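You operate a simulated robot arm through the tools that you are given. There is no shell and no other tool.

You run a simulated robot arm. Do the job below in one go: nothing can be reset, and whatever is moved stays where it is left.

JOB
One cap on the mat is still satin: buff it bright like the other.
Fine: brown compound on the running mop; the cap goes back on the mat, the slide ends out, the buffer off.

Only the result counts: the job must be done as asked and must still hold three seconds after the hand-in. Knocking over, shifting, dropping, spilling or breaking anything else fails it. Lids that push on must go on centred and level and be pressed home; caps that screw on are set level and turned clockwise until they are tight.

ROBOT AND FRAMES
A 7-joint arm with a two-finger gripper, fixed in place. Base frame: the origin is on the floor under the middle of its stand, x ahead of it, y to its left, z up; the work surface is at about z = 892. Units: mm, degrees, N and s.
With the tool pointing down near the work surface it reaches from about 340 to 720 mm from the base axis. Its first joint turns from -66.0 to 66.0 degrees. Payload 2.45 kg.
The tool frame sits at the grasp point between the pads (the TCP): z along the fingers, y along the line on which they close. The tips reach 26 mm beyond it. The gripper opens to 96 mm; its body begins 69 mm behind the TCP.
Orientation is that of the tool frame in the base frame, as [roll, pitch, yaw] about the fixed x, y, z axes, in that order (R = Rz(yaw) Ry(pitch) Rx(roll)). With the fingers straight down and closing along the base's y, the tool's x points along the base's -x, its y along +y and its z along -z.

CONTROLS
- The arm moves only by the tool nudge_tool. Its argument "steps" is a list of rows, each a list of 7 numbers: the shift along the tool's x, y, z in mm, then the turn, a rotation vector about the tool's x, y, z in degrees, then the opening, from 0 (shut) to 1 (fully open). In form: [[dx, dy, dz, rx, ry, rz, jaw], ...]. A call has 1 to 20 rows; each row shifts and turns the commanded pose from where the row before left it, along the tool's axes as they then stand. Rows are played at 5 a second. More than 50 mm and 8.6 degrees between two rows, or a gripper value outside its range, and nothing of the call is played. A pose out of reach is approached as far as the arm can. The call stops where the force on the tool passes 70 N (or 10 N more than at its start, if that is more) or the arm is blocked; 0.2 s more then pass. The fingers move at their own pace (about 50 mm/s each) and stop on an object; they squeeze with about 40 N. The grip force told is the motor's: it shows also when the fingers shut on nothing. Time passes only in rows, and 0.2 s behind the last, so rows that do not move let the fingers close. The reply holds the time, the measured pose of the TCP, the force on the tool along the base axes, the opening and the grip force, in the units named above and with some noise, with the torque about the TCP (base axes, N m) and any sound that the robot's microphone picked up.
- Cameras (640 x 400 px; columns grow to the right, rows downward): "scene" is fixed at [154.8, -390.3, 1410.6]; the picture's right is [0.84, -0.55, 0.00], its down [-0.38, -0.58, -0.72] and it looks along [0.39, 0.60, -0.69] (base axes); focal length 214 px, centre (320, 200). "wrist" rides on the gripper at [82, 3, -98] in the tool frame; the picture's right is [-0.04, 1.00, 0.00], its down [-0.73, -0.03, -0.68] and it looks along [-0.68, -0.03, 0.73] (tool axes); focal length 256 px, centre (320, 200). There is no depth. A picture from a camera that has moved, and an enlarged one, comes with that camera's place and axes in the base frame and with its lens.
- grab_frame(camera): a new picture of that camera. It takes no simulated time.
- inspect(camera, box): a new picture of the part [left, top, right, bottom] of that camera's present view, enlarged. It takes no simulated time.
- hand_in(): hands the job in; it is judged then, once.

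Nothing tells you positions but the pictures and the camera data. Unless the task says otherwise, let go and move clear before handing in.

The tools are called after "Call:" by a JSON object that holds its "op" and its "data". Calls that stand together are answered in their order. nudge_tool: Moves the arm, as the interface text tells. Its arguments: {"type":"object","properties":{"steps":{"type":"array"}},"required":["steps"]} The other tools are called the same way: grab_frame (camera) takes a picture; inspect (camera, box) takes an enlarged picture of a part of a camera's view; hand_in () hands the job in.

At the start:

```text
time_s: 0.0
position: [416.5, -162.1, 1270.1]
tcp_rot: [179.9, 0.0, 180.0]
wrist_force: [-0.4, -0.9, 0.1]
wrist_torque: [-0.01, 0.01, 0.02]
grip_width: 96.0
grasp_force: 0.0
```

scene: 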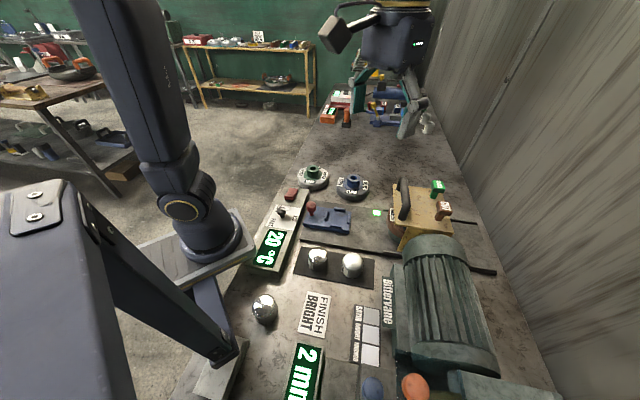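
wrist: 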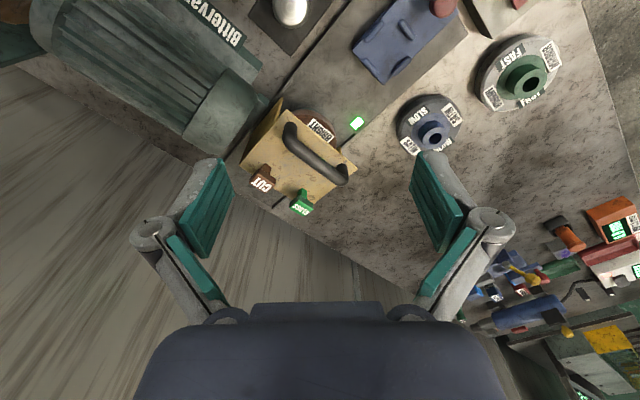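

I see a bench with a buffing motor, a compound block/rack, two dials (SLOW/FAST), a slide, a mat with two shiny caps and another loose ball-like cap. I'll look closer at everything before moving.

Call:
{"op": "inspect", "data": {"camera": "scene", "box": [220, 140, 400, 260]}}

Call:
{"op": "inspect", "data": {"camera": "scene", "box": [230, 240, 410, 400]}}

Call:
{"op": "inspect", "data": {"camera": "scene", "box": [360, 160, 520, 280]}}

Call:
{"op": "inspect", "data": {"camera": "scene", "box": [340, 270, 580, 400]}}

Call:
{"op": "inspect", "data": {"camera": "wrist", "box": [220, 80, 400, 220]}}

Call:
{"op": "inspect", "data": {"camera": "wrist", "box": [340, 0, 580, 170]}}

```text
3.33 times, centred on (310, 200) of scene
camera zoom: at [154.8, -390.3, 1410.6], right [0.84, -0.55, 0.0], down [-0.38, -0.58, -0.72], along [0.39, 0.6, -0.69], focal length 715 px, centre (353, 200)
```

zoom: 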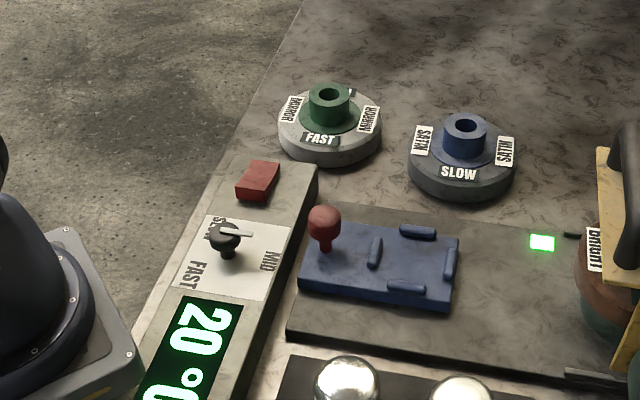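

```text
2.50 times, centred on (320, 320) of scene
camera zoom: at [154.8, -390.3, 1410.6], right [0.84, -0.55, 0.0], down [-0.38, -0.58, -0.72], along [0.39, 0.6, -0.69], focal length 536 px, centre (320, -100)
```

zoom: 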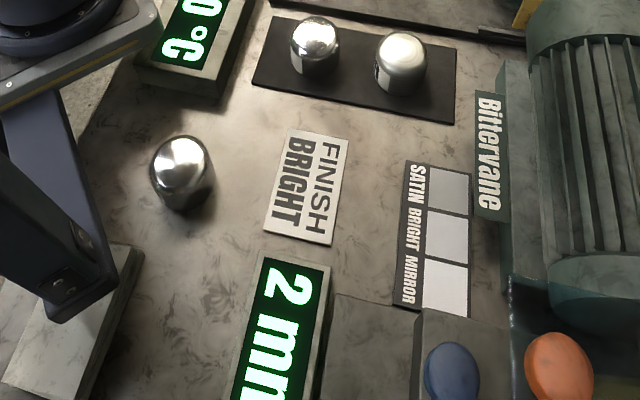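

```text
3.33 times, centred on (440, 220) of scene
camera zoom: at [154.8, -390.3, 1410.6], right [0.84, -0.55, 0.0], down [-0.38, -0.58, -0.72], along [0.39, 0.6, -0.69], focal length 715 px, centre (-80, 133)
```

zoom: 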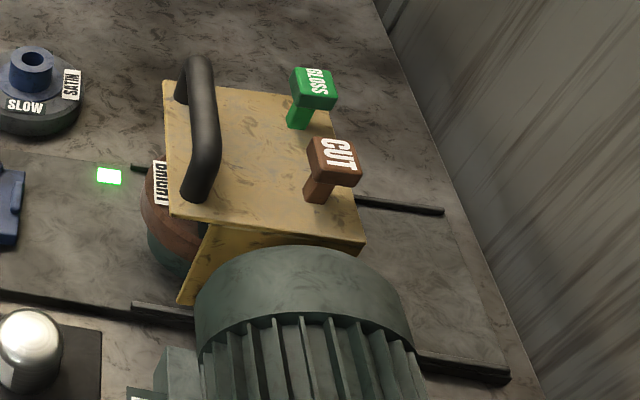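

```text
2.67 times, centred on (460, 335) of scene
camera zoom: at [154.8, -390.3, 1410.6], right [0.84, -0.55, 0.0], down [-0.38, -0.58, -0.72], along [0.39, 0.6, -0.69], focal length 572 px, centre (-53, -160)
```

zoom: 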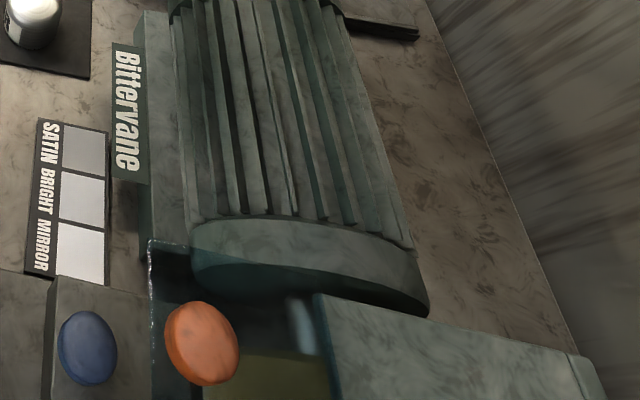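

```text
2.86 times, centred on (310, 150) of wrist
camera zoom: at [334.7, -159.3, 1367.9], right [0.04, 1.0, 0.0], down [0.73, -0.03, 0.68], along [0.68, -0.03, -0.73], focal length 731 px, centre (349, 343)
```

zoom: 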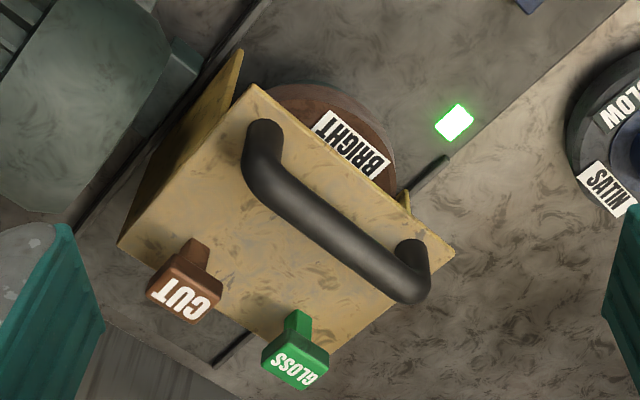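

```text
2.35 times, centred on (460, 85) of wrist
camera zoom: at [334.7, -159.3, 1367.9], right [0.04, 1.0, 0.0], down [0.73, -0.03, 0.68], along [0.68, -0.03, -0.73], focal length 602 px, centre (-9, 471)
```

zoom: 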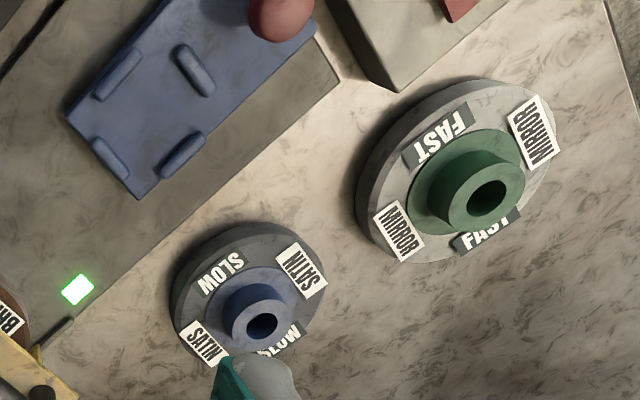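

The installed mop is tagged BRIGHT; there are SLOW/MID/FAST speed knob, CUT (brown) and GLOSS (green) compound plungers, and two unexplained buttons (blue, orange). I'll turn the wrist camera toward the near side to look at the buttons, motor and caps.

Call:
{"op": "nudge_tool", "data": {"steps": [[33, -19, 0, 0, 0, 8.5, 1], [33, -19, 0, 0, 0, 8.5, 1], [0, 0, 0, 0, 0, 8.5, 1], [0, 0, 0, 0, 0, 8.5, 1], [0, 0, 0, 0, 0, 8.5, 1], [0, 0, 0, 0, 0, 8.5, 1], [0, 0, 0, 0, 0, 8.5, 1], [0, 0, 0, 0, 0, 8.5, 1], [0, 0, 0, 0, 0, 8.5, 1], [0, 0, 0, 0, 0, 8.5, 1], [0, 0, 0, 0, 0, 5, 1], [0, 0, 0, 0, 0, 0, 1]]}}

Call:
{"op": "grab_frame", "data": {"camera": "wrist"}}

Call:
{"op": "grab_frame", "data": {"camera": "scene"}}

```text
time_s: 2.6
position: [348.9, -195.4, 1269.6]
tcp_rot: [-180.0, 0.0, 89.9]
wrist_force: [0.0, -0.8, 0.3]
wrist_torque: [-0.01, 0.02, 0.01]
grip_width: 96.2
grasp_force: 0.1
```

```text
taken
camera wrist: at [351.5, -113.9, 1368.1], right [1.0, -0.04, 0.0], down [-0.03, -0.73, 0.68], along [-0.03, -0.68, -0.73], focal length 256 px, centre (320, 200)
```

wrist: 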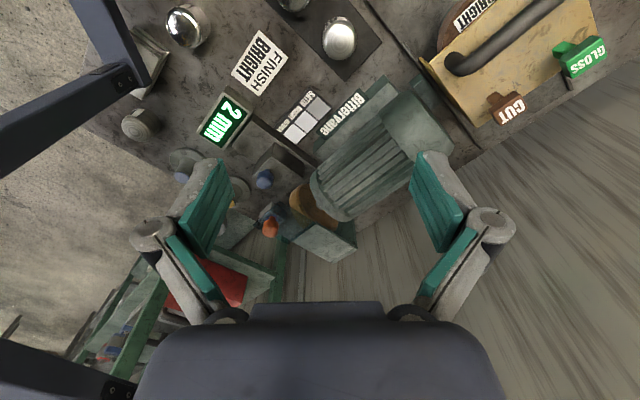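

```text
taken
```

scene: 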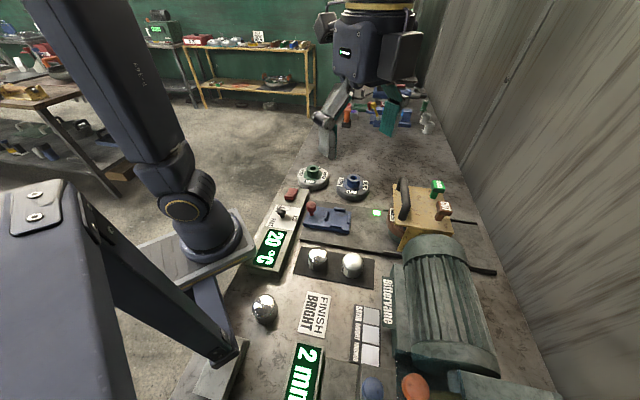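

The view shows the 2 mm display, the buttons and the motor from above. I'll zoom in on them.

Call:
{"op": "inspect", "data": {"camera": "wrist", "box": [200, 80, 380, 260]}}

Call:
{"op": "inspect", "data": {"camera": "wrist", "box": [150, 0, 420, 160]}}

Call:
{"op": "inspect", "data": {"camera": "wrist", "box": [90, 80, 280, 200]}}

```text
2.22 times, centred on (290, 170) of wrist
camera zoom: at [351.5, -113.9, 1368.1], right [1.0, -0.04, 0.0], down [-0.03, -0.73, 0.68], along [-0.03, -0.68, -0.73], focal length 569 px, centre (387, 267)
```

zoom: 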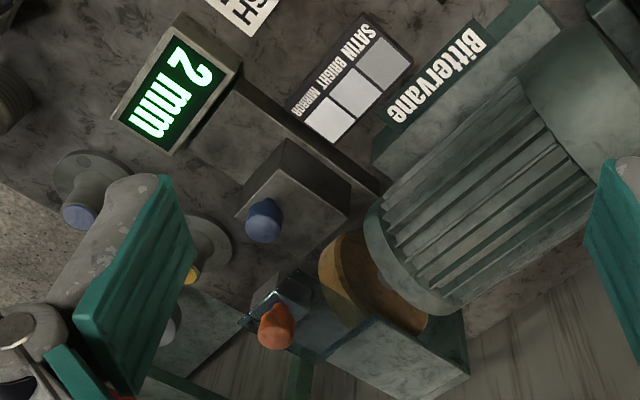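

```text
2.37 times, centred on (285, 80) of wrist
camera zoom: at [351.5, -113.9, 1368.1], right [1.0, -0.04, 0.0], down [-0.03, -0.73, 0.68], along [-0.03, -0.68, -0.73], focal length 607 px, centre (403, 484)
```

zoom: 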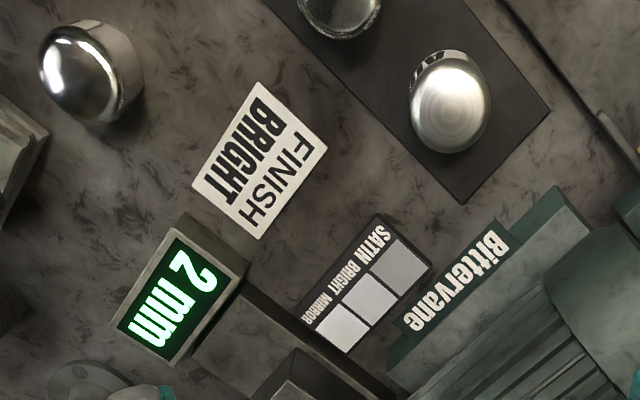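

```text
3.33 times, centred on (185, 140) of wrist
camera zoom: at [351.5, -113.9, 1368.1], right [1.0, -0.04, 0.0], down [-0.03, -0.73, 0.68], along [-0.03, -0.68, -0.73], focal length 853 px, centre (770, 400)
```

zoom: 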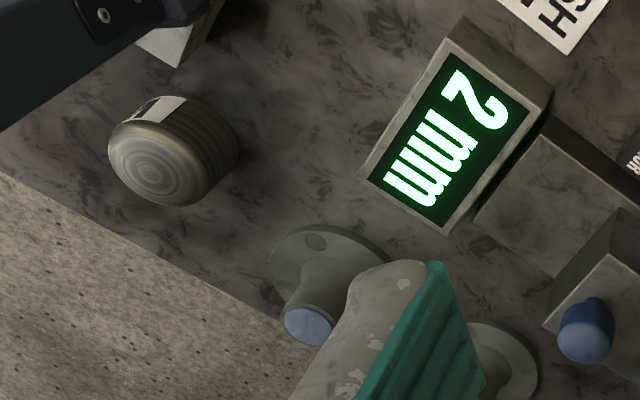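

There are four caps (two on the mat, two loose), a blue and an orange button-like item by the motor. I'll go lower for a closer look.

Call:
{"op": "nudge_tool", "data": {"steps": [[-21, -12, 30, 0, 0, 0, 1], [-21, -12, 30, 0, 0, 0, 1], [-21, -12, 30, 0, 0, 0, 1], [-21, -12, 30, 0, 0, 0, 1], [0, 0, 0, 0, 0, 0, 1]]}}

Call:
{"op": "grab_frame", "data": {"camera": "wrist"}}

Call:
{"op": "inspect", "data": {"camera": "wrist", "box": [200, 80, 440, 260]}}

Call:
{"op": "inspect", "data": {"camera": "wrist", "box": [160, 0, 420, 120]}}

```text
time_s: 3.8
position: [300.6, -278.9, 1148.4]
tcp_rot: [179.9, -0.1, 90.0]
wrist_force: [0.2, -0.4, 0.0]
wrist_torque: [0.0, 0.03, 0.01]
grip_width: 96.2
grasp_force: 0.0
```

```text
taken
camera wrist: at [302.5, -197.0, 1246.8], right [1.0, -0.04, 0.0], down [-0.03, -0.73, 0.68], along [-0.03, -0.68, -0.73], focal length 256 px, centre (320, 200)
```

wrist: 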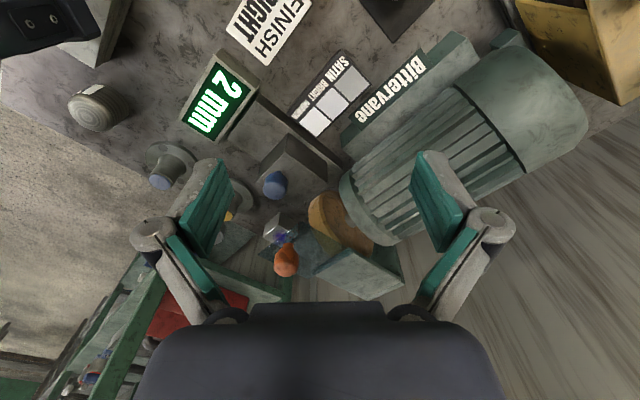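

```text
2.22 times, centred on (320, 170) of wrist
camera zoom: at [302.5, -197.0, 1246.8], right [1.0, -0.04, 0.0], down [-0.03, -0.73, 0.68], along [-0.03, -0.68, -0.73], focal length 569 px, centre (320, 267)
```

zoom: 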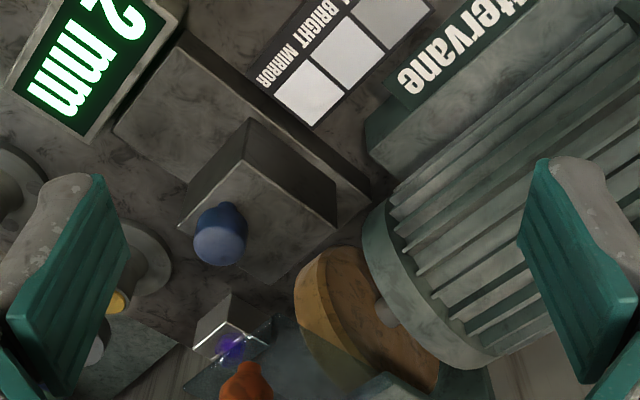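

```text
2.46 times, centred on (290, 60) of wrist
camera zoom: at [302.5, -197.0, 1246.8], right [1.0, -0.04, 0.0], down [-0.03, -0.73, 0.68], along [-0.03, -0.68, -0.73], focal length 630 px, centre (394, 545)
```

zoom: 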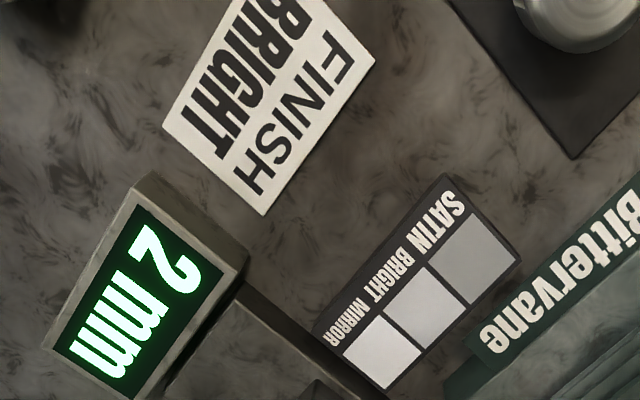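

The blue/orange bits belong to the other (grinder) end of the motor; the control box with red switch, speed knob and temperature readout, plus the slide and mop, are what matter. I'll look at these along the slide direction.

Call:
{"op": "nudge_tool", "data": {"steps": [[44, 24, 0, 0, 0, 0, 1], [44, 24, 0, 0, 0, 0, 1], [44, 24, 0, 0, 0, 0, 1], [44, 24, 0, 0, 0, 0, 1], [43, 24, 0, 0, 0, 0, 1], [0, 0, 0, 0, 0, -7.8, 1], [0, 0, 0, 0, 0, -7.8, 1], [0, 0, 0, 0, 0, -7.8, 1], [0, 0, 0, 0, 0, -7.8, 1], [0, 0, 0, 0, 0, -7.8, 1], [0, 0, 0, 0, 0, -7.8, 1], [0, 0, 0, 0, 0, 0, 1]]}}

Call:
{"op": "grab_frame", "data": {"camera": "wrist"}}

Call:
{"op": "inspect", "data": {"camera": "wrist", "box": [200, 100, 440, 280]}}

Call:
{"op": "inspect", "data": {"camera": "wrist", "box": [200, 0, 440, 160]}}

```text
refused: row 1 steps farther than a row can; nothing moved
```

```text
taken
camera wrist: at [302.5, -197.0, 1246.8], right [1.0, -0.04, 0.0], down [-0.03, -0.73, 0.68], along [-0.03, -0.68, -0.73], focal length 256 px, centre (320, 200)
```

wrist: 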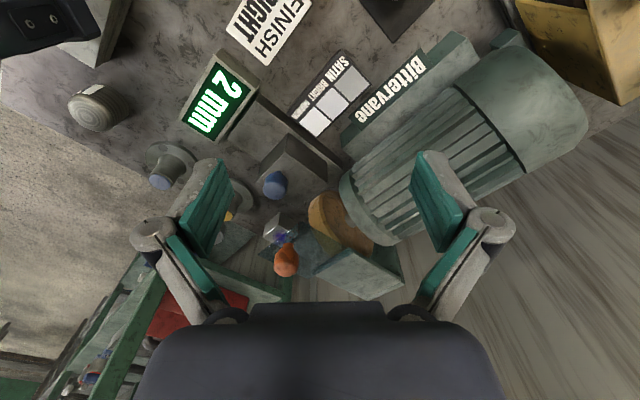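

```text
2.22 times, centred on (320, 190) of wrist
camera zoom: at [302.5, -197.0, 1246.8], right [1.0, -0.04, 0.0], down [-0.03, -0.73, 0.68], along [-0.03, -0.68, -0.73], focal length 569 px, centre (320, 222)
```

zoom: 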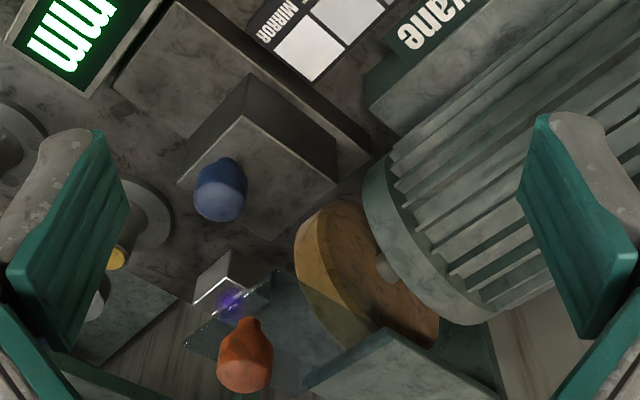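

```text
2.50 times, centred on (320, 80) of wrist
camera zoom: at [302.5, -197.0, 1246.8], right [1.0, -0.04, 0.0], down [-0.03, -0.73, 0.68], along [-0.03, -0.68, -0.73], focal length 640 px, centre (320, 500)
```

zoom: 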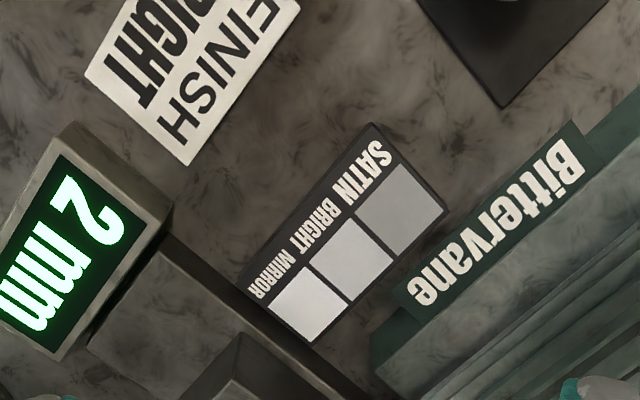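

The first row was a hair over 50 mm, so nothing moved; I'll repeat with smaller steps toward the slide view.

Call:
{"op": "nudge_tool", "data": {"steps": [[36.5, 20, 0, 0, 0, 0, 1], [36.5, 20, 0, 0, 0, 0, 1], [36.5, 20, 0, 0, 0, 0, 1], [36.5, 20, 0, 0, 0, 0, 1], [36.5, 20, 0, 0, 0, 0, 1], [36.5, 20, 0, 0, 0, 0, 1], [0, 0, 0, 0, 0, -7.8, 1], [0, 0, 0, 0, 0, -7.8, 1], [0, 0, 0, 0, 0, -7.8, 1], [0, 0, 0, 0, 0, -7.8, 1], [0, 0, 0, 0, 0, -7.8, 1], [0, 0, 0, 0, 0, -7.8, 1], [0, 0, 0, 0, 0, 0, 1]]}}

Call:
{"op": "grab_frame", "data": {"camera": "wrist"}}

Call:
{"op": "inspect", "data": {"camera": "wrist", "box": [200, 100, 440, 280]}}

Call:
{"op": "inspect", "data": {"camera": "wrist", "box": [200, 0, 440, 160]}}

```text
time_s: 6.6
position: [419.9, -60.2, 1148.9]
tcp_rot: [-180.0, 0.0, 136.9]
wrist_force: [0.4, 0.8, -0.7]
wrist_torque: [-0.03, -0.01, -0.01]
grip_width: 96.1
grasp_force: 0.1
```

```text
taken
camera wrist: at [362.1, -2.8, 1247.1], right [0.71, 0.7, 0.0], down [0.52, -0.52, 0.68], along [0.48, -0.48, -0.73], focal length 256 px, centre (320, 200)
```

wrist: 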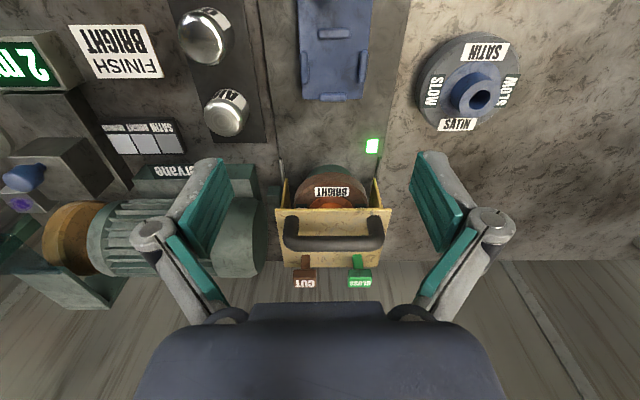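

```text
2.22 times, centred on (320, 190) of wrist
camera zoom: at [362.1, -2.8, 1247.1], right [0.71, 0.7, 0.0], down [0.52, -0.52, 0.68], along [0.48, -0.48, -0.73], focal length 569 px, centre (320, 222)
```

zoom: 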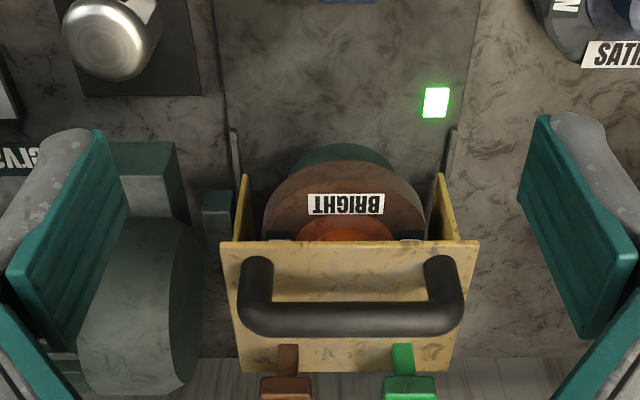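

```text
2.50 times, centred on (320, 80) of wrist
camera zoom: at [362.1, -2.8, 1247.1], right [0.71, 0.7, 0.0], down [0.52, -0.52, 0.68], along [0.48, -0.48, -0.73], focal length 640 px, centre (320, 500)
```

zoom: 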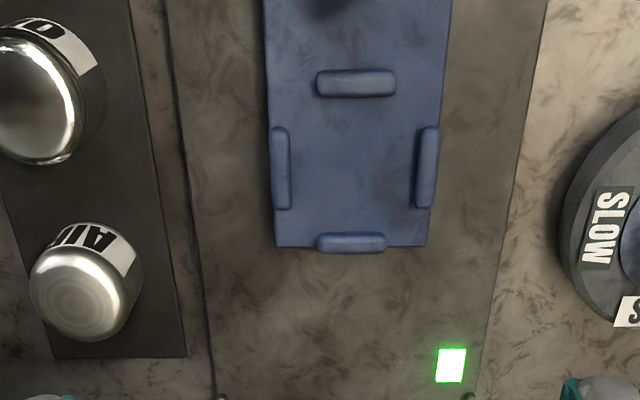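

The slide points along about −45° straight at the mop under the yellow guard, and the mop is tagged BRIGHT. I'll zoom on the mat caps and their tags.

Call:
{"op": "inspect", "data": {"camera": "wrist", "box": [170, 0, 270, 150]}}

Call:
{"op": "inspect", "data": {"camera": "wrist", "box": [270, 140, 400, 300]}}

Call:
{"op": "inspect", "data": {"camera": "scene", "box": [285, 235, 385, 295]}}

Call:
{"op": "inspect", "data": {"camera": "scene", "box": [250, 180, 310, 220]}}

Call:
{"op": "grab_frame", "data": {"camera": "scene"}}

```text
2.67 times, centred on (220, 75) of wrist
camera zoom: at [362.1, -2.8, 1247.1], right [0.71, 0.7, 0.0], down [0.52, -0.52, 0.68], along [0.48, -0.48, -0.73], focal length 683 px, centre (587, 533)
```

zoom: 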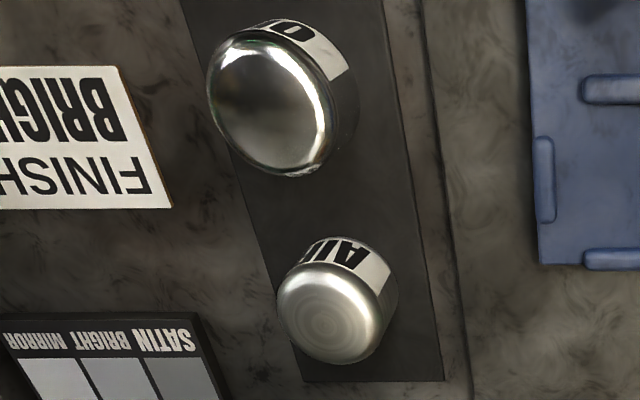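

```text
2.50 times, centred on (335, 220) of wrist
camera zoom: at [362.1, -2.8, 1247.1], right [0.71, 0.7, 0.0], down [0.52, -0.52, 0.68], along [0.48, -0.48, -0.73], focal length 640 px, centre (282, 150)
```

zoom: 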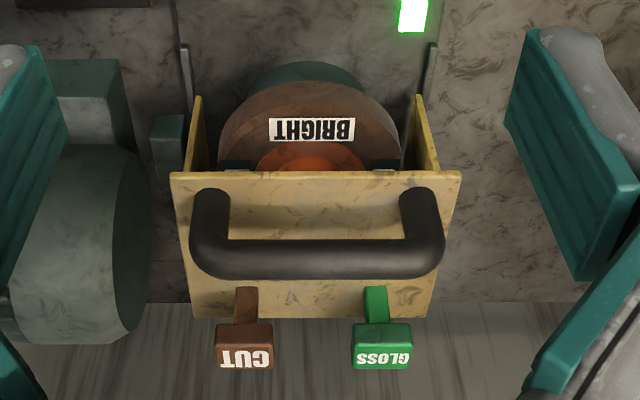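

```text
6.40 times, centred on (335, 265) of scene
camera zoom: at [154.8, -390.3, 1410.6], right [0.84, -0.55, 0.0], down [-0.38, -0.58, -0.72], along [0.39, 0.6, -0.69], focal length 1373 px, centre (224, -216)
```

zoom: 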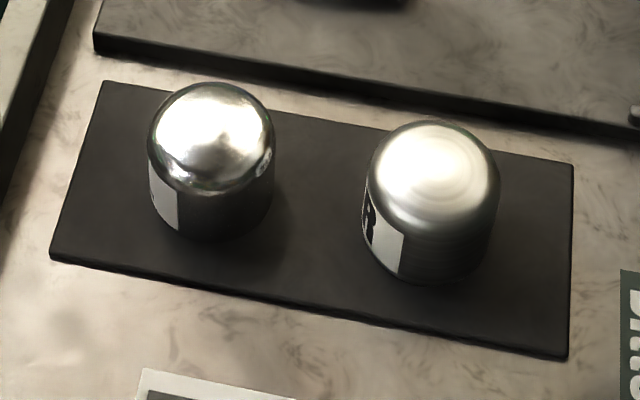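

```text
10.00 times, centred on (280, 200) of scene
camera zoom: at [154.8, -390.3, 1410.6], right [0.84, -0.55, 0.0], down [-0.38, -0.58, -0.72], along [0.39, 0.6, -0.69], focal length 2145 px, centre (720, 200)
```

zoom: 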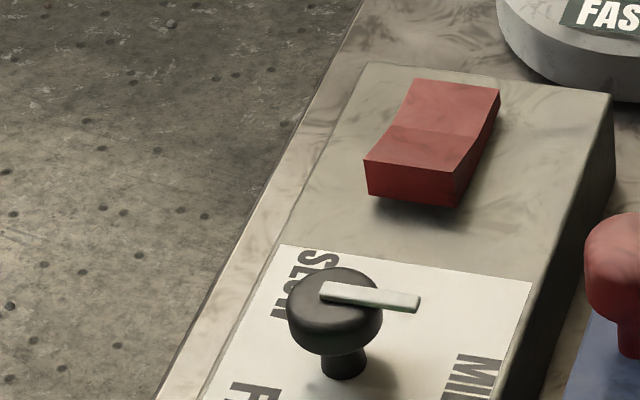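

```text
taken
```

scene: 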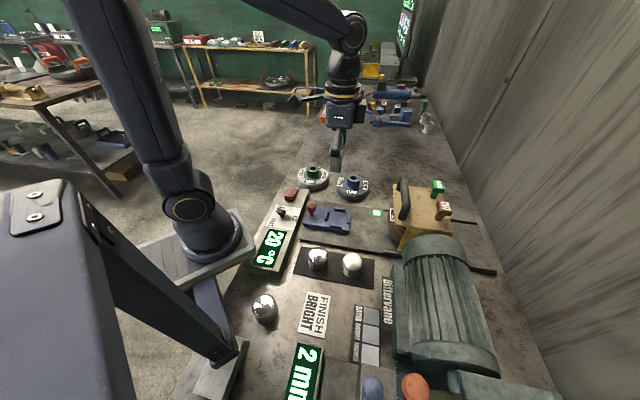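

The satin cap is the one on the mat nearest the motor (tag "AIR…"); the speed knob pointer is not clearly at a label. I'll tilt the camera to look straight down on the control box.

Call:
{"op": "nudge_tool", "data": {"steps": [[0, 0, 0, 0, 7.2, 0, 1], [0, 0, 0, 0, 7.2, 0, 1], [0, 0, 0, 0, 7.2, 0, 1], [0, 0, 0, 0, 7.2, 0, 1], [0, 0, 0, 0, 7.2, 0, 1], [0, 0, 0, 0, 7, 0, 1], [25.6, 4.75, 23.9, 0, 0, 0, 1], [25.6, 4.75, 23.9, 0, 0, 0, 1], [25.6, 4.75, 23.9, 0, 0, 0, 1], [25.6, 4.75, 23.9, 0, 0, 0, 1], [0, 0, 0, 0, 0, 0, 1]]}}

Call:
{"op": "grab_frame", "data": {"camera": "wrist"}}

Call:
{"op": "inspect", "data": {"camera": "wrist", "box": [220, 100, 420, 280]}}

```text
time_s: 9.0
position: [332.1, 48.8, 1150.8]
tcp_rot: [180.0, -43.0, 136.8]
wrist_force: [0.7, 0.4, 0.2]
wrist_torque: [0.0, -0.01, 0.0]
grip_width: 96.1
grasp_force: 0.0
```

```text
taken
camera wrist: at [339.7, 47.6, 1276.7], right [0.71, 0.71, -0.03], down [0.71, -0.71, 0.0], along [-0.02, -0.02, -1.0], focal length 256 px, centre (320, 200)
```

wrist: 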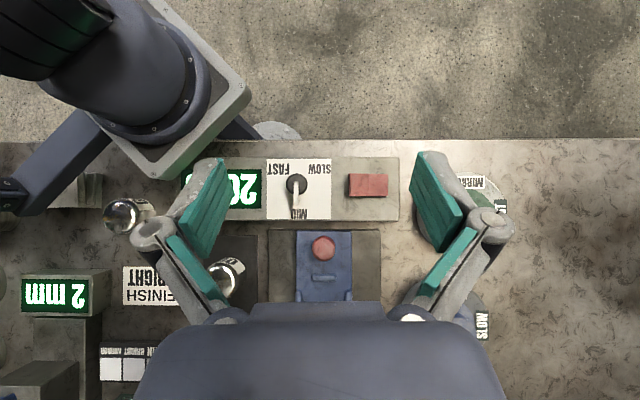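

```text
2.22 times, centred on (320, 190) of wrist
camera zoom: at [339.7, 47.6, 1276.7], right [0.71, 0.71, -0.03], down [0.71, -0.71, 0.0], along [-0.02, -0.02, -1.0], focal length 569 px, centre (320, 222)
```

zoom: 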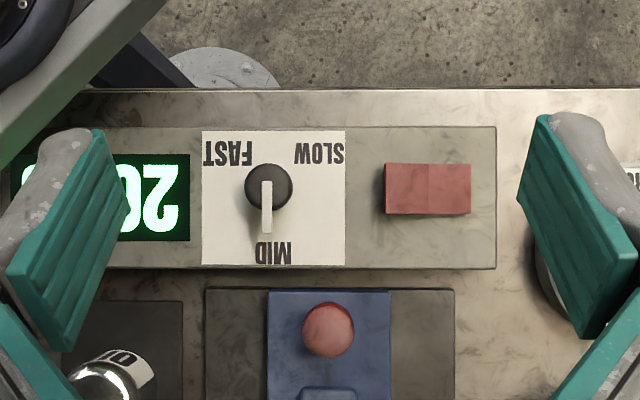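

The speed knob already points at MID, which pairs with the BRIGHT mop, and the red rocker is the power switch. I'll take closer looks at the mop, guard and rocker before touching anything.

Call:
{"op": "inspect", "data": {"camera": "scene", "box": [370, 170, 460, 260]}}

Call:
{"op": "inspect", "data": {"camera": "scene", "box": [290, 190, 400, 260]}}

Call:
{"op": "inspect", "data": {"camera": "wrist", "box": [330, 160, 400, 210]}}

Call:
{"op": "inspect", "data": {"camera": "scene", "box": [275, 180, 305, 205]}}

```text
4.44 times, centred on (415, 215) of scene
camera zoom: at [154.8, -390.3, 1410.6], right [0.84, -0.55, 0.0], down [-0.38, -0.58, -0.72], along [0.39, 0.6, -0.69], focal length 953 px, centre (-102, 133)
```

zoom: 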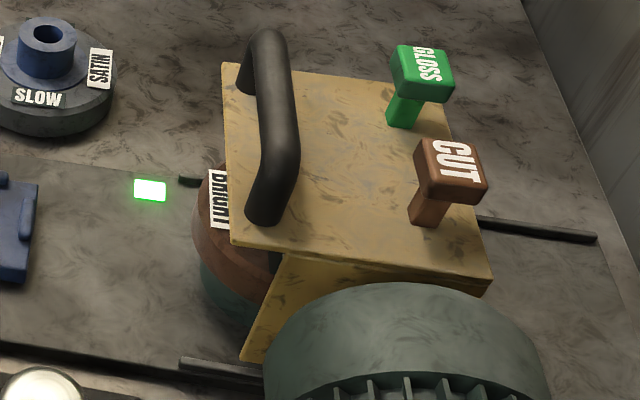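

```text
5.71 times, centred on (345, 225) of scene
camera zoom: at [154.8, -390.3, 1410.6], right [0.84, -0.55, 0.0], down [-0.38, -0.58, -0.72], along [0.39, 0.6, -0.69], focal length 1226 px, centre (177, 57)
```

zoom: 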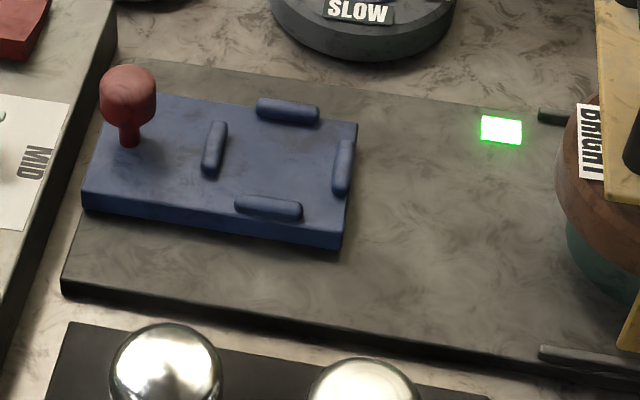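

```text
8.00 times, centred on (365, 185) of wrist
camera zoom: at [339.7, 47.6, 1276.7], right [0.71, 0.71, -0.03], down [0.71, -0.71, 0.0], along [-0.02, -0.02, -1.0], focal length 2048 px, centre (-40, 320)
```

zoom: 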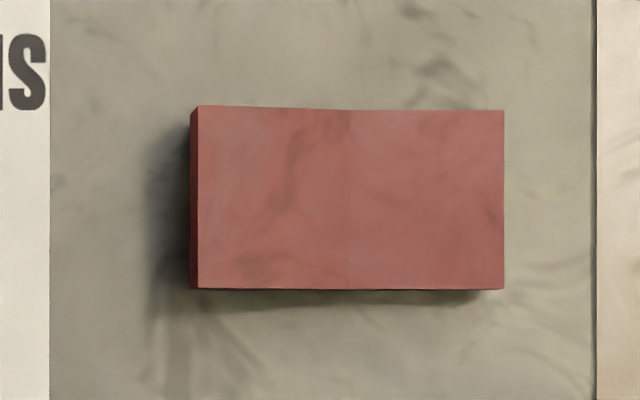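

```text
16.00 times, centred on (290, 192) of scene
camera zoom: at [154.8, -390.3, 1410.6], right [0.84, -0.55, 0.0], down [-0.38, -0.58, -0.72], along [0.39, 0.6, -0.69], focal length 3432 px, centre (800, 320)
```

zoom: 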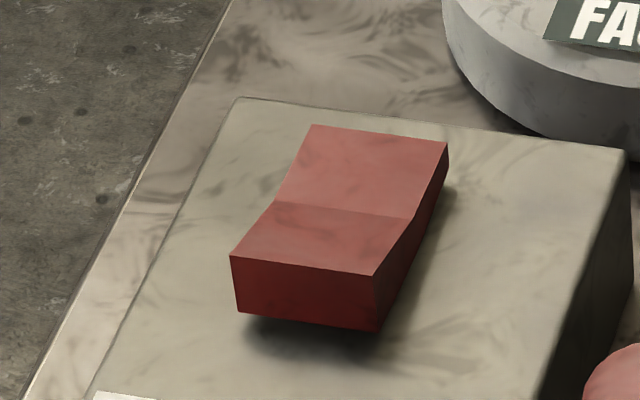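

The near half of the rocker (toward the knob) is the raised one. I want a low, near-horizontal look at how the mop, guard and slide meet, so I'll untilt, move over the slide and tilt forward.

Call:
{"op": "nudge_tool", "data": {"steps": [[-25.6, -4.75, -23.9, 0, 0, 0, 1], [-25.6, -4.75, -23.9, 0, 0, 0, 1], [-25.6, -4.75, -23.9, 0, 0, 0, 1], [-25.6, -4.75, -23.9, 0, 0, 0, 1], [0, 0, 0, 0, -8.1, 0, 1], [0, 0, 0, 0, -8.1, 0, 1], [0, 0, 0, 0, -8.1, 0, 1], [0, 0, 0, 0, -8.1, 0, 1], [0, 0, 0, 0, -8.1, 0, 1], [0, 0, 0, 0, -8.1, 0, 1], [0, 0, 0, 0, -8.1, 0, 1], [0, 0, 0, 0, -8.1, 0, 1], [0, 0, 0, 0, -8.1, 0, 1], [15, 0, 26, 0, 0, 0, 1], [15, 0, 26, 0, 0, 0, 1], [15, 0, 26, 0, 0, 0, 1], [15, 0, 26, 0, 0, 0, 1], [15, 0, 26, 0, 0, 0, 1], [0, 0, 0, 0, 0, 0, 1]]}}

Call:
{"op": "grab_frame", "data": {"camera": "wrist"}}

Call:
{"op": "inspect", "data": {"camera": "wrist", "box": [230, 20, 410, 180]}}

Call:
{"op": "grab_frame", "data": {"camera": "scene"}}

```text
time_s: 13.0
position: [419.5, -58.4, 999.1]
tcp_rot: [-179.9, 29.8, 136.8]
wrist_force: [0.1, 0.3, 0.9]
wrist_torque: [0.01, -0.01, 0.01]
grip_width: 96.1
grasp_force: 0.0
```

```text
taken
camera wrist: at [334.2, 26.0, 1044.0], right [0.71, 0.7, 0.02], down [0.2, -0.23, 0.95], along [0.68, -0.67, -0.3], focal length 256 px, centre (320, 200)
```

wrist: 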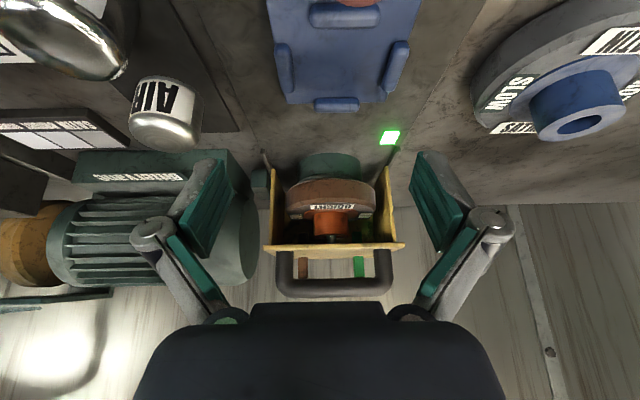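

```text
2.50 times, centred on (320, 100) of wrist
camera zoom: at [334.2, 26.0, 1044.0], right [0.71, 0.7, 0.02], down [0.2, -0.23, 0.95], along [0.68, -0.67, -0.3], focal length 640 px, centre (320, 450)
```

zoom: 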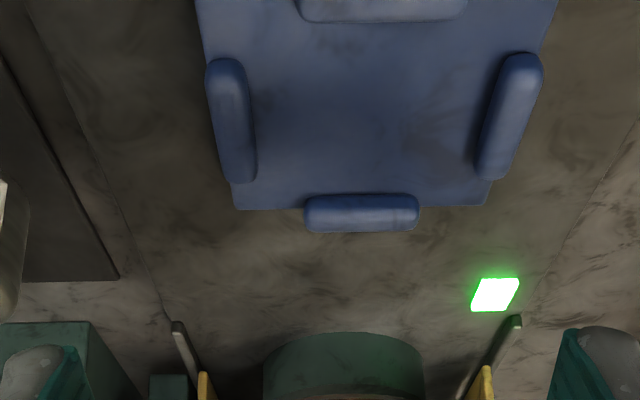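

```text
taken
```

scene: 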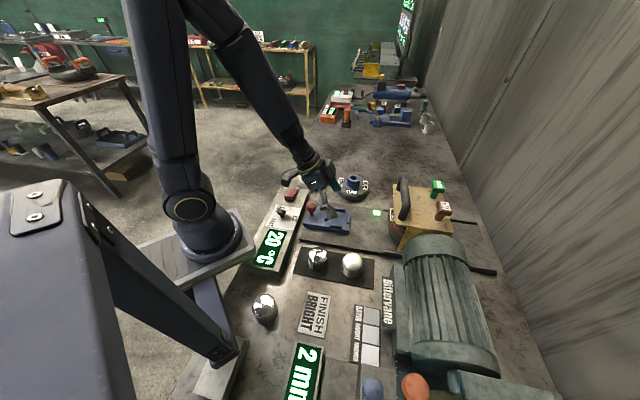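

Call:
{"op": "inspect", "data": {"camera": "wrist", "box": [240, 130, 420, 310]}}

Call:
{"op": "inspect", "data": {"camera": "wrist", "box": [270, 150, 400, 260]}}

Call:
{"op": "inspect", "data": {"camera": "wrist", "box": [90, 50, 230, 160]}}

```text
2.22 times, centred on (330, 220) of wrist
camera zoom: at [334.2, 26.0, 1044.0], right [0.71, 0.7, 0.02], down [0.2, -0.23, 0.95], along [0.68, -0.67, -0.3], focal length 569 px, centre (298, 156)
```

zoom: 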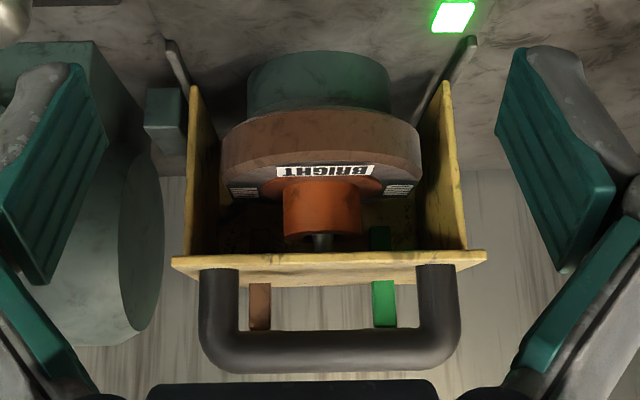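

```text
3.64 times, centred on (335, 205) of wrist
camera zoom: at [334.2, 26.0, 1044.0], right [0.71, 0.7, 0.02], down [0.2, -0.23, 0.95], along [0.68, -0.67, -0.3], focal length 931 px, centre (266, 182)
```

zoom: 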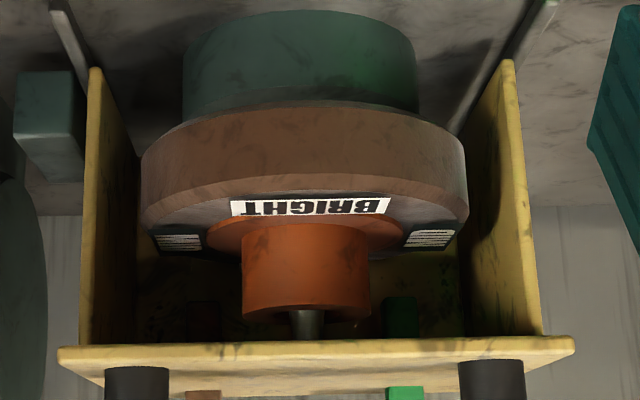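

```text
3.64 times, centred on (160, 105) of wrist
camera zoom: at [334.2, 26.0, 1044.0], right [0.71, 0.7, 0.02], down [0.2, -0.23, 0.95], along [0.68, -0.67, -0.3], focal length 931 px, centre (902, 546)
```

zoom: 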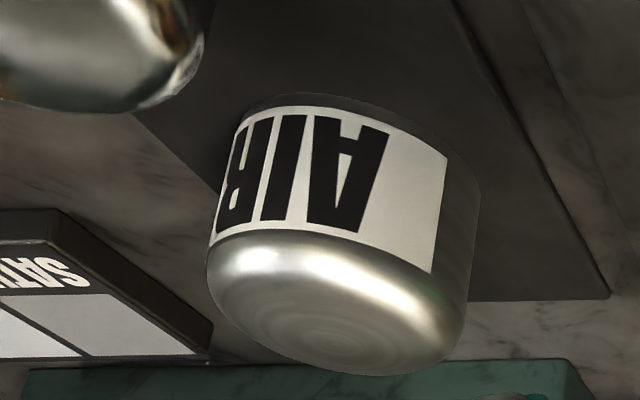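

The mop is a horizontal felt disc on a vertical spindle, and the guard is closed with its green light on. The mop is BRIGHT and the speed is MID, so no changes are needed there. Next I go over the satin cap "AIR" at about (378, −200) to pick it up.

Call:
{"op": "nudge_tool", "data": {"steps": [[-20, 0, -34.6, 0, 0, 0, 1], [-20, 0, -34.6, 0, 0, 0, 1], [0, 0, 0, 0, 7.45, 0, 1], [0, 0, 0, 0, 7.45, 0, 1], [0, 0, 0, 0, 7.45, 0, 1], [0, 0, 0, 0, 7.45, 0, 1], [-22.1, -43.7, 0, 0, 0, 0, 1], [-22.1, -43.7, 0, 0, 0, 0, 1], [-22.1, -43.7, 0, 0, 0, 0, 1], [0, 0, 0, 0, 0, 1.8, 1], [0, 0, 0, 0, 0, 0, 1]]}}

Call:
{"op": "grab_frame", "data": {"camera": "wrist"}}

Call:
{"op": "grab_frame", "data": {"camera": "scene"}}

```text
time_s: 15.4
position: [378.6, -199.9, 1079.6]
tcp_rot: [179.9, 0.1, 135.0]
wrist_force: [-0.1, 0.4, 0.0]
wrist_torque: [0.0, 0.01, -0.02]
grip_width: 96.0
grasp_force: 0.0
```

```text
taken
camera wrist: at [323.4, -140.7, 1178.4], right [0.74, 0.68, 0.0], down [0.5, -0.54, 0.68], along [0.46, -0.5, -0.73], focal length 256 px, centre (320, 200)
```

wrist: 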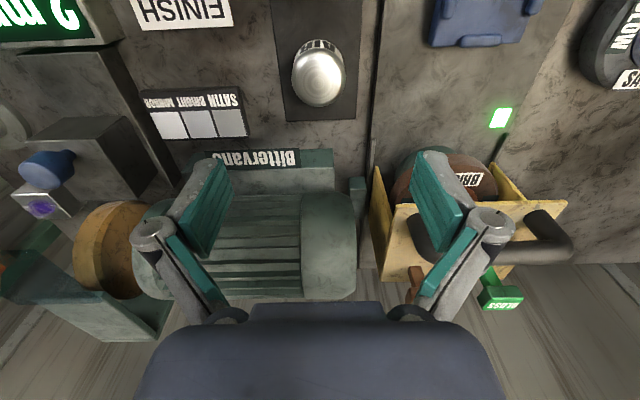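

```text
taken
```

scene: 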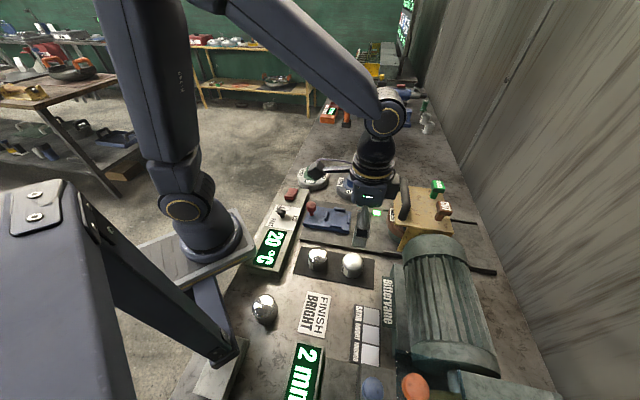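

I'm hovering above the AIR cap; I'll zoom to centre precisely.

Call:
{"op": "inspect", "data": {"camera": "wrist", "box": [260, 20, 380, 140]}}

Call:
{"op": "inspect", "data": {"camera": "scene", "box": [300, 180, 420, 290]}}

```text
3.33 times, centred on (320, 80) of wrist
camera zoom: at [323.4, -140.7, 1178.4], right [0.74, 0.68, 0.0], down [0.5, -0.54, 0.68], along [0.46, -0.5, -0.73], focal length 853 px, centre (320, 600)
```

zoom: 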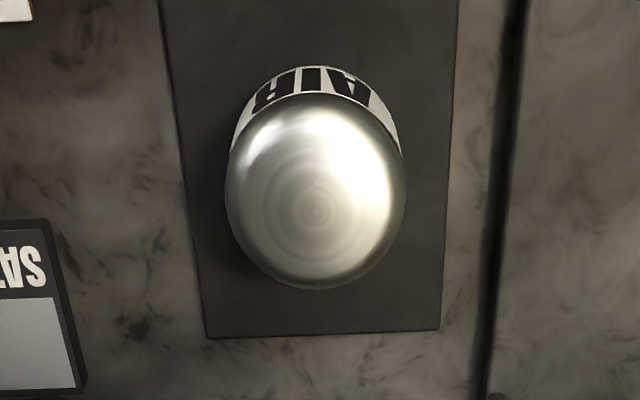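

```text
3.64 times, centred on (360, 235) of scene
camera zoom: at [154.8, -390.3, 1410.6], right [0.84, -0.55, 0.0], down [-0.38, -0.58, -0.72], along [0.39, 0.6, -0.69], focal length 780 px, centre (174, 73)
```

zoom: 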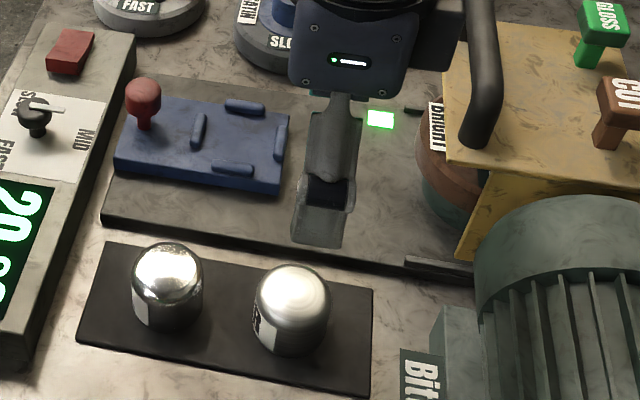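

The cap is almost exactly under the TCP (about 1.5 mm off sideways). I'll narrow the jaws to about 77 mm and descend so the tips sit ~14 mm above the cap's base.

Call:
{"op": "nudge_tool", "data": {"steps": [[-0.2, -1.5, 0, 0, 0, 0, 0.8], [0, 0, 0, 0, 0, 0, 0.8], [0, 0, 40, 0, 0, 0, 0.8], [0, 0, 40, 0, 0, 0, 0.8], [0, 0, 25, 0, 0, 0, 0.8], [0, 0, 15, 0, 0, 0, 0.8], [0, 0, 0, 0, 0, 0, 0.8]]}}

Call:
{"op": "grab_frame", "data": {"camera": "wrist"}}

Call:
{"op": "inspect", "data": {"camera": "scene", "box": [300, 180, 420, 290]}}

```text
time_s: 17.0
position: [377.9, -201.7, 958.4]
tcp_rot: [-180.0, 0.2, 135.0]
wrist_force: [-0.2, 0.0, 0.2]
wrist_torque: [-0.01, 0.0, 0.0]
grip_width: 76.8
grasp_force: 0.2
```

```text
taken
camera wrist: at [322.1, -142.3, 1057.3], right [0.73, 0.68, 0.0], down [0.5, -0.54, 0.68], along [0.46, -0.5, -0.73], focal length 256 px, centre (320, 200)
```

wrist: 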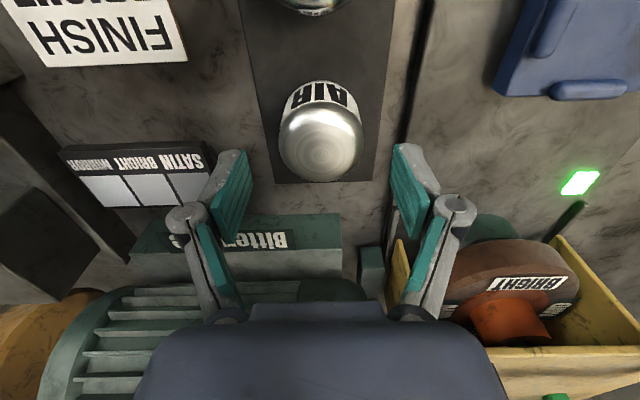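

```text
3.64 times, centred on (360, 235) of scene
camera zoom: at [154.8, -390.3, 1410.6], right [0.84, -0.55, 0.0], down [-0.38, -0.58, -0.72], along [0.39, 0.6, -0.69], focal length 780 px, centre (174, 73)
```

zoom: 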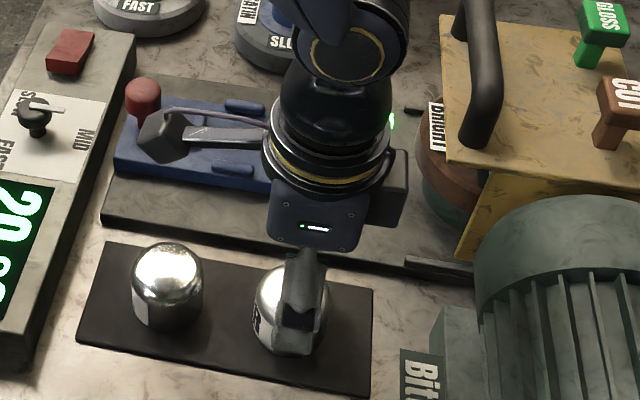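

Call:
{"op": "inspect", "data": {"camera": "wrist", "box": [260, 70, 380, 190]}}

```text
3.33 times, centred on (320, 130) of wrist
camera zoom: at [322.1, -142.3, 1057.3], right [0.73, 0.68, 0.0], down [0.5, -0.54, 0.68], along [0.46, -0.5, -0.73], focal length 853 px, centre (320, 433)
```

zoom: 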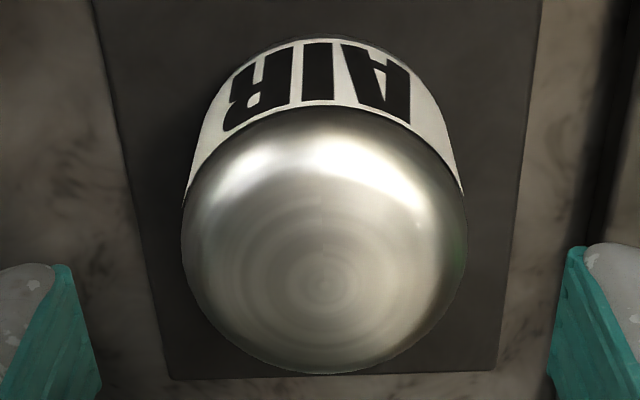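

The cap top sits near z ≈ 931 and is centred under the gripper. I'll go down 26 mm and close.

Call:
{"op": "nudge_tool", "data": {"steps": [[0, 0, 13, 0, 0, 0, 0.8], [0, 0, 13, 0, 0, 0, 0.8], [0, 0, 0, 0, 0, 0, 0.8], [0, 0, 0, 0, 0, 0, 0.3], [0, 0, 0, 0, 0, 0, 0.3], [0, 0, 0, 0, 0, 0, 0.3], [0, 0, 0, 0, 0, 0, 0.3]]}}

Call:
{"op": "grab_frame", "data": {"camera": "wrist"}}

```text
time_s: 18.6
position: [377.3, -202.8, 932.5]
tcp_rot: [-180.0, 0.0, 135.0]
wrist_force: [1.1, 2.2, 2.1]
wrist_torque: [0.13, -0.02, -0.05]
grip_width: 51.3
grasp_force: 39.7
```

```text
taken
camera wrist: at [321.7, -142.6, 1031.5], right [0.73, 0.68, 0.0], down [0.5, -0.54, 0.68], along [0.46, -0.5, -0.73], focal length 256 px, centre (320, 200)
```

wrist: 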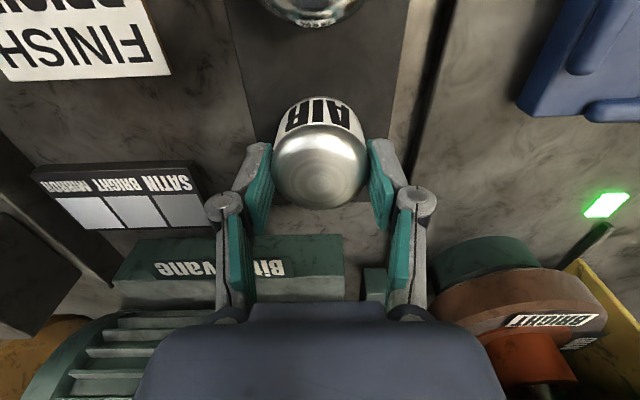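

The cap is gripped (51 mm wide). I'll lift it and carry it over the sled pocket at about (437, −57).

Call:
{"op": "nudge_tool", "data": {"steps": [[0, 0, -15, 0, 0, 0, 0.3], [0, 0, -30, 0, 0, 0, 0.3], [0, 0, -30, 0, 0, 0, 0.3], [15.1, 36.3, 0, 0, 0, 0, 0.3], [15.1, 36.3, 0, 0, 0, 0, 0.3], [15.1, 36.3, 0, 0, 0, 0, 0.3], [15.1, 36.3, 0, 0, 0, 0, 0.3], [0, 0, 0, 0, 0, 0, 0.3], [0, 0, 0, 0, 0, 0, 0.3]]}}

Call:
{"op": "grab_frame", "data": {"camera": "wrist"}}

Call:
{"op": "inspect", "data": {"camera": "wrist", "box": [230, 20, 410, 180]}}

Call:
{"op": "inspect", "data": {"camera": "scene", "box": [280, 170, 420, 290]}}

```text
time_s: 20.6
position: [437.1, -56.7, 1009.7]
tcp_rot: [-180.0, 0.2, 135.1]
wrist_force: [-0.7, -0.3, -1.7]
wrist_torque: [-0.04, 0.01, 0.01]
grip_width: 51.0
grasp_force: 40.1
```

```text
taken
camera wrist: at [381.6, 3.0, 1108.7], right [0.74, 0.68, 0.0], down [0.5, -0.54, 0.68], along [0.46, -0.5, -0.73], focal length 256 px, centre (320, 200)
```

wrist: 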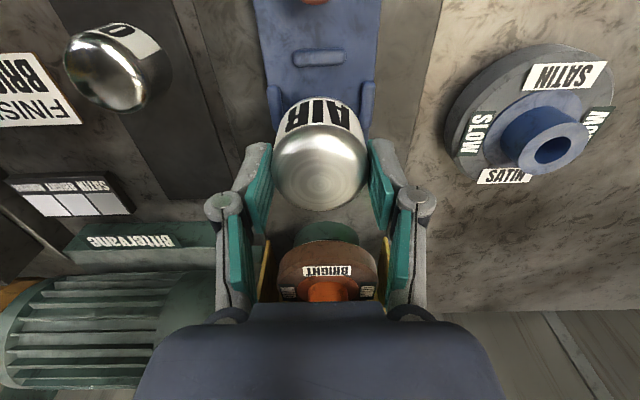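

```text
2.50 times, centred on (320, 100) of wrist
camera zoom: at [381.6, 3.0, 1108.7], right [0.74, 0.68, 0.0], down [0.5, -0.54, 0.68], along [0.46, -0.5, -0.73], focal length 640 px, centre (320, 450)
```

zoom: 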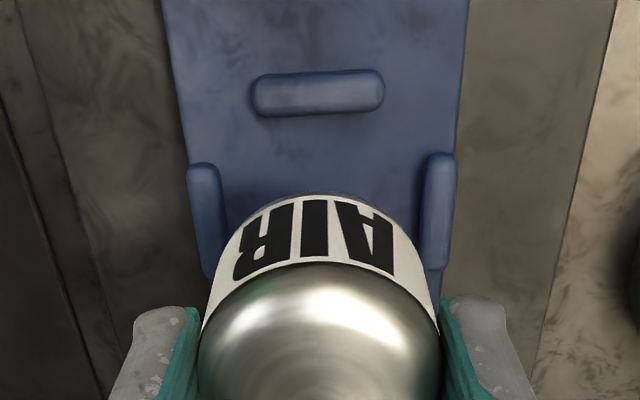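

```text
3.33 times, centred on (350, 230) of scene
camera zoom: at [154.8, -390.3, 1410.6], right [0.84, -0.55, 0.0], down [-0.38, -0.58, -0.72], along [0.39, 0.6, -0.69], focal length 715 px, centre (220, 100)
```

zoom: 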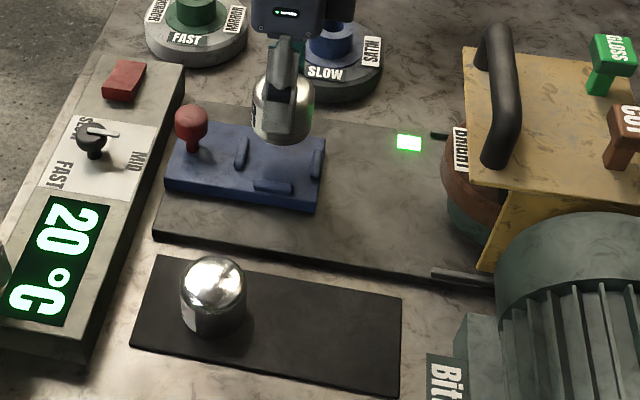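

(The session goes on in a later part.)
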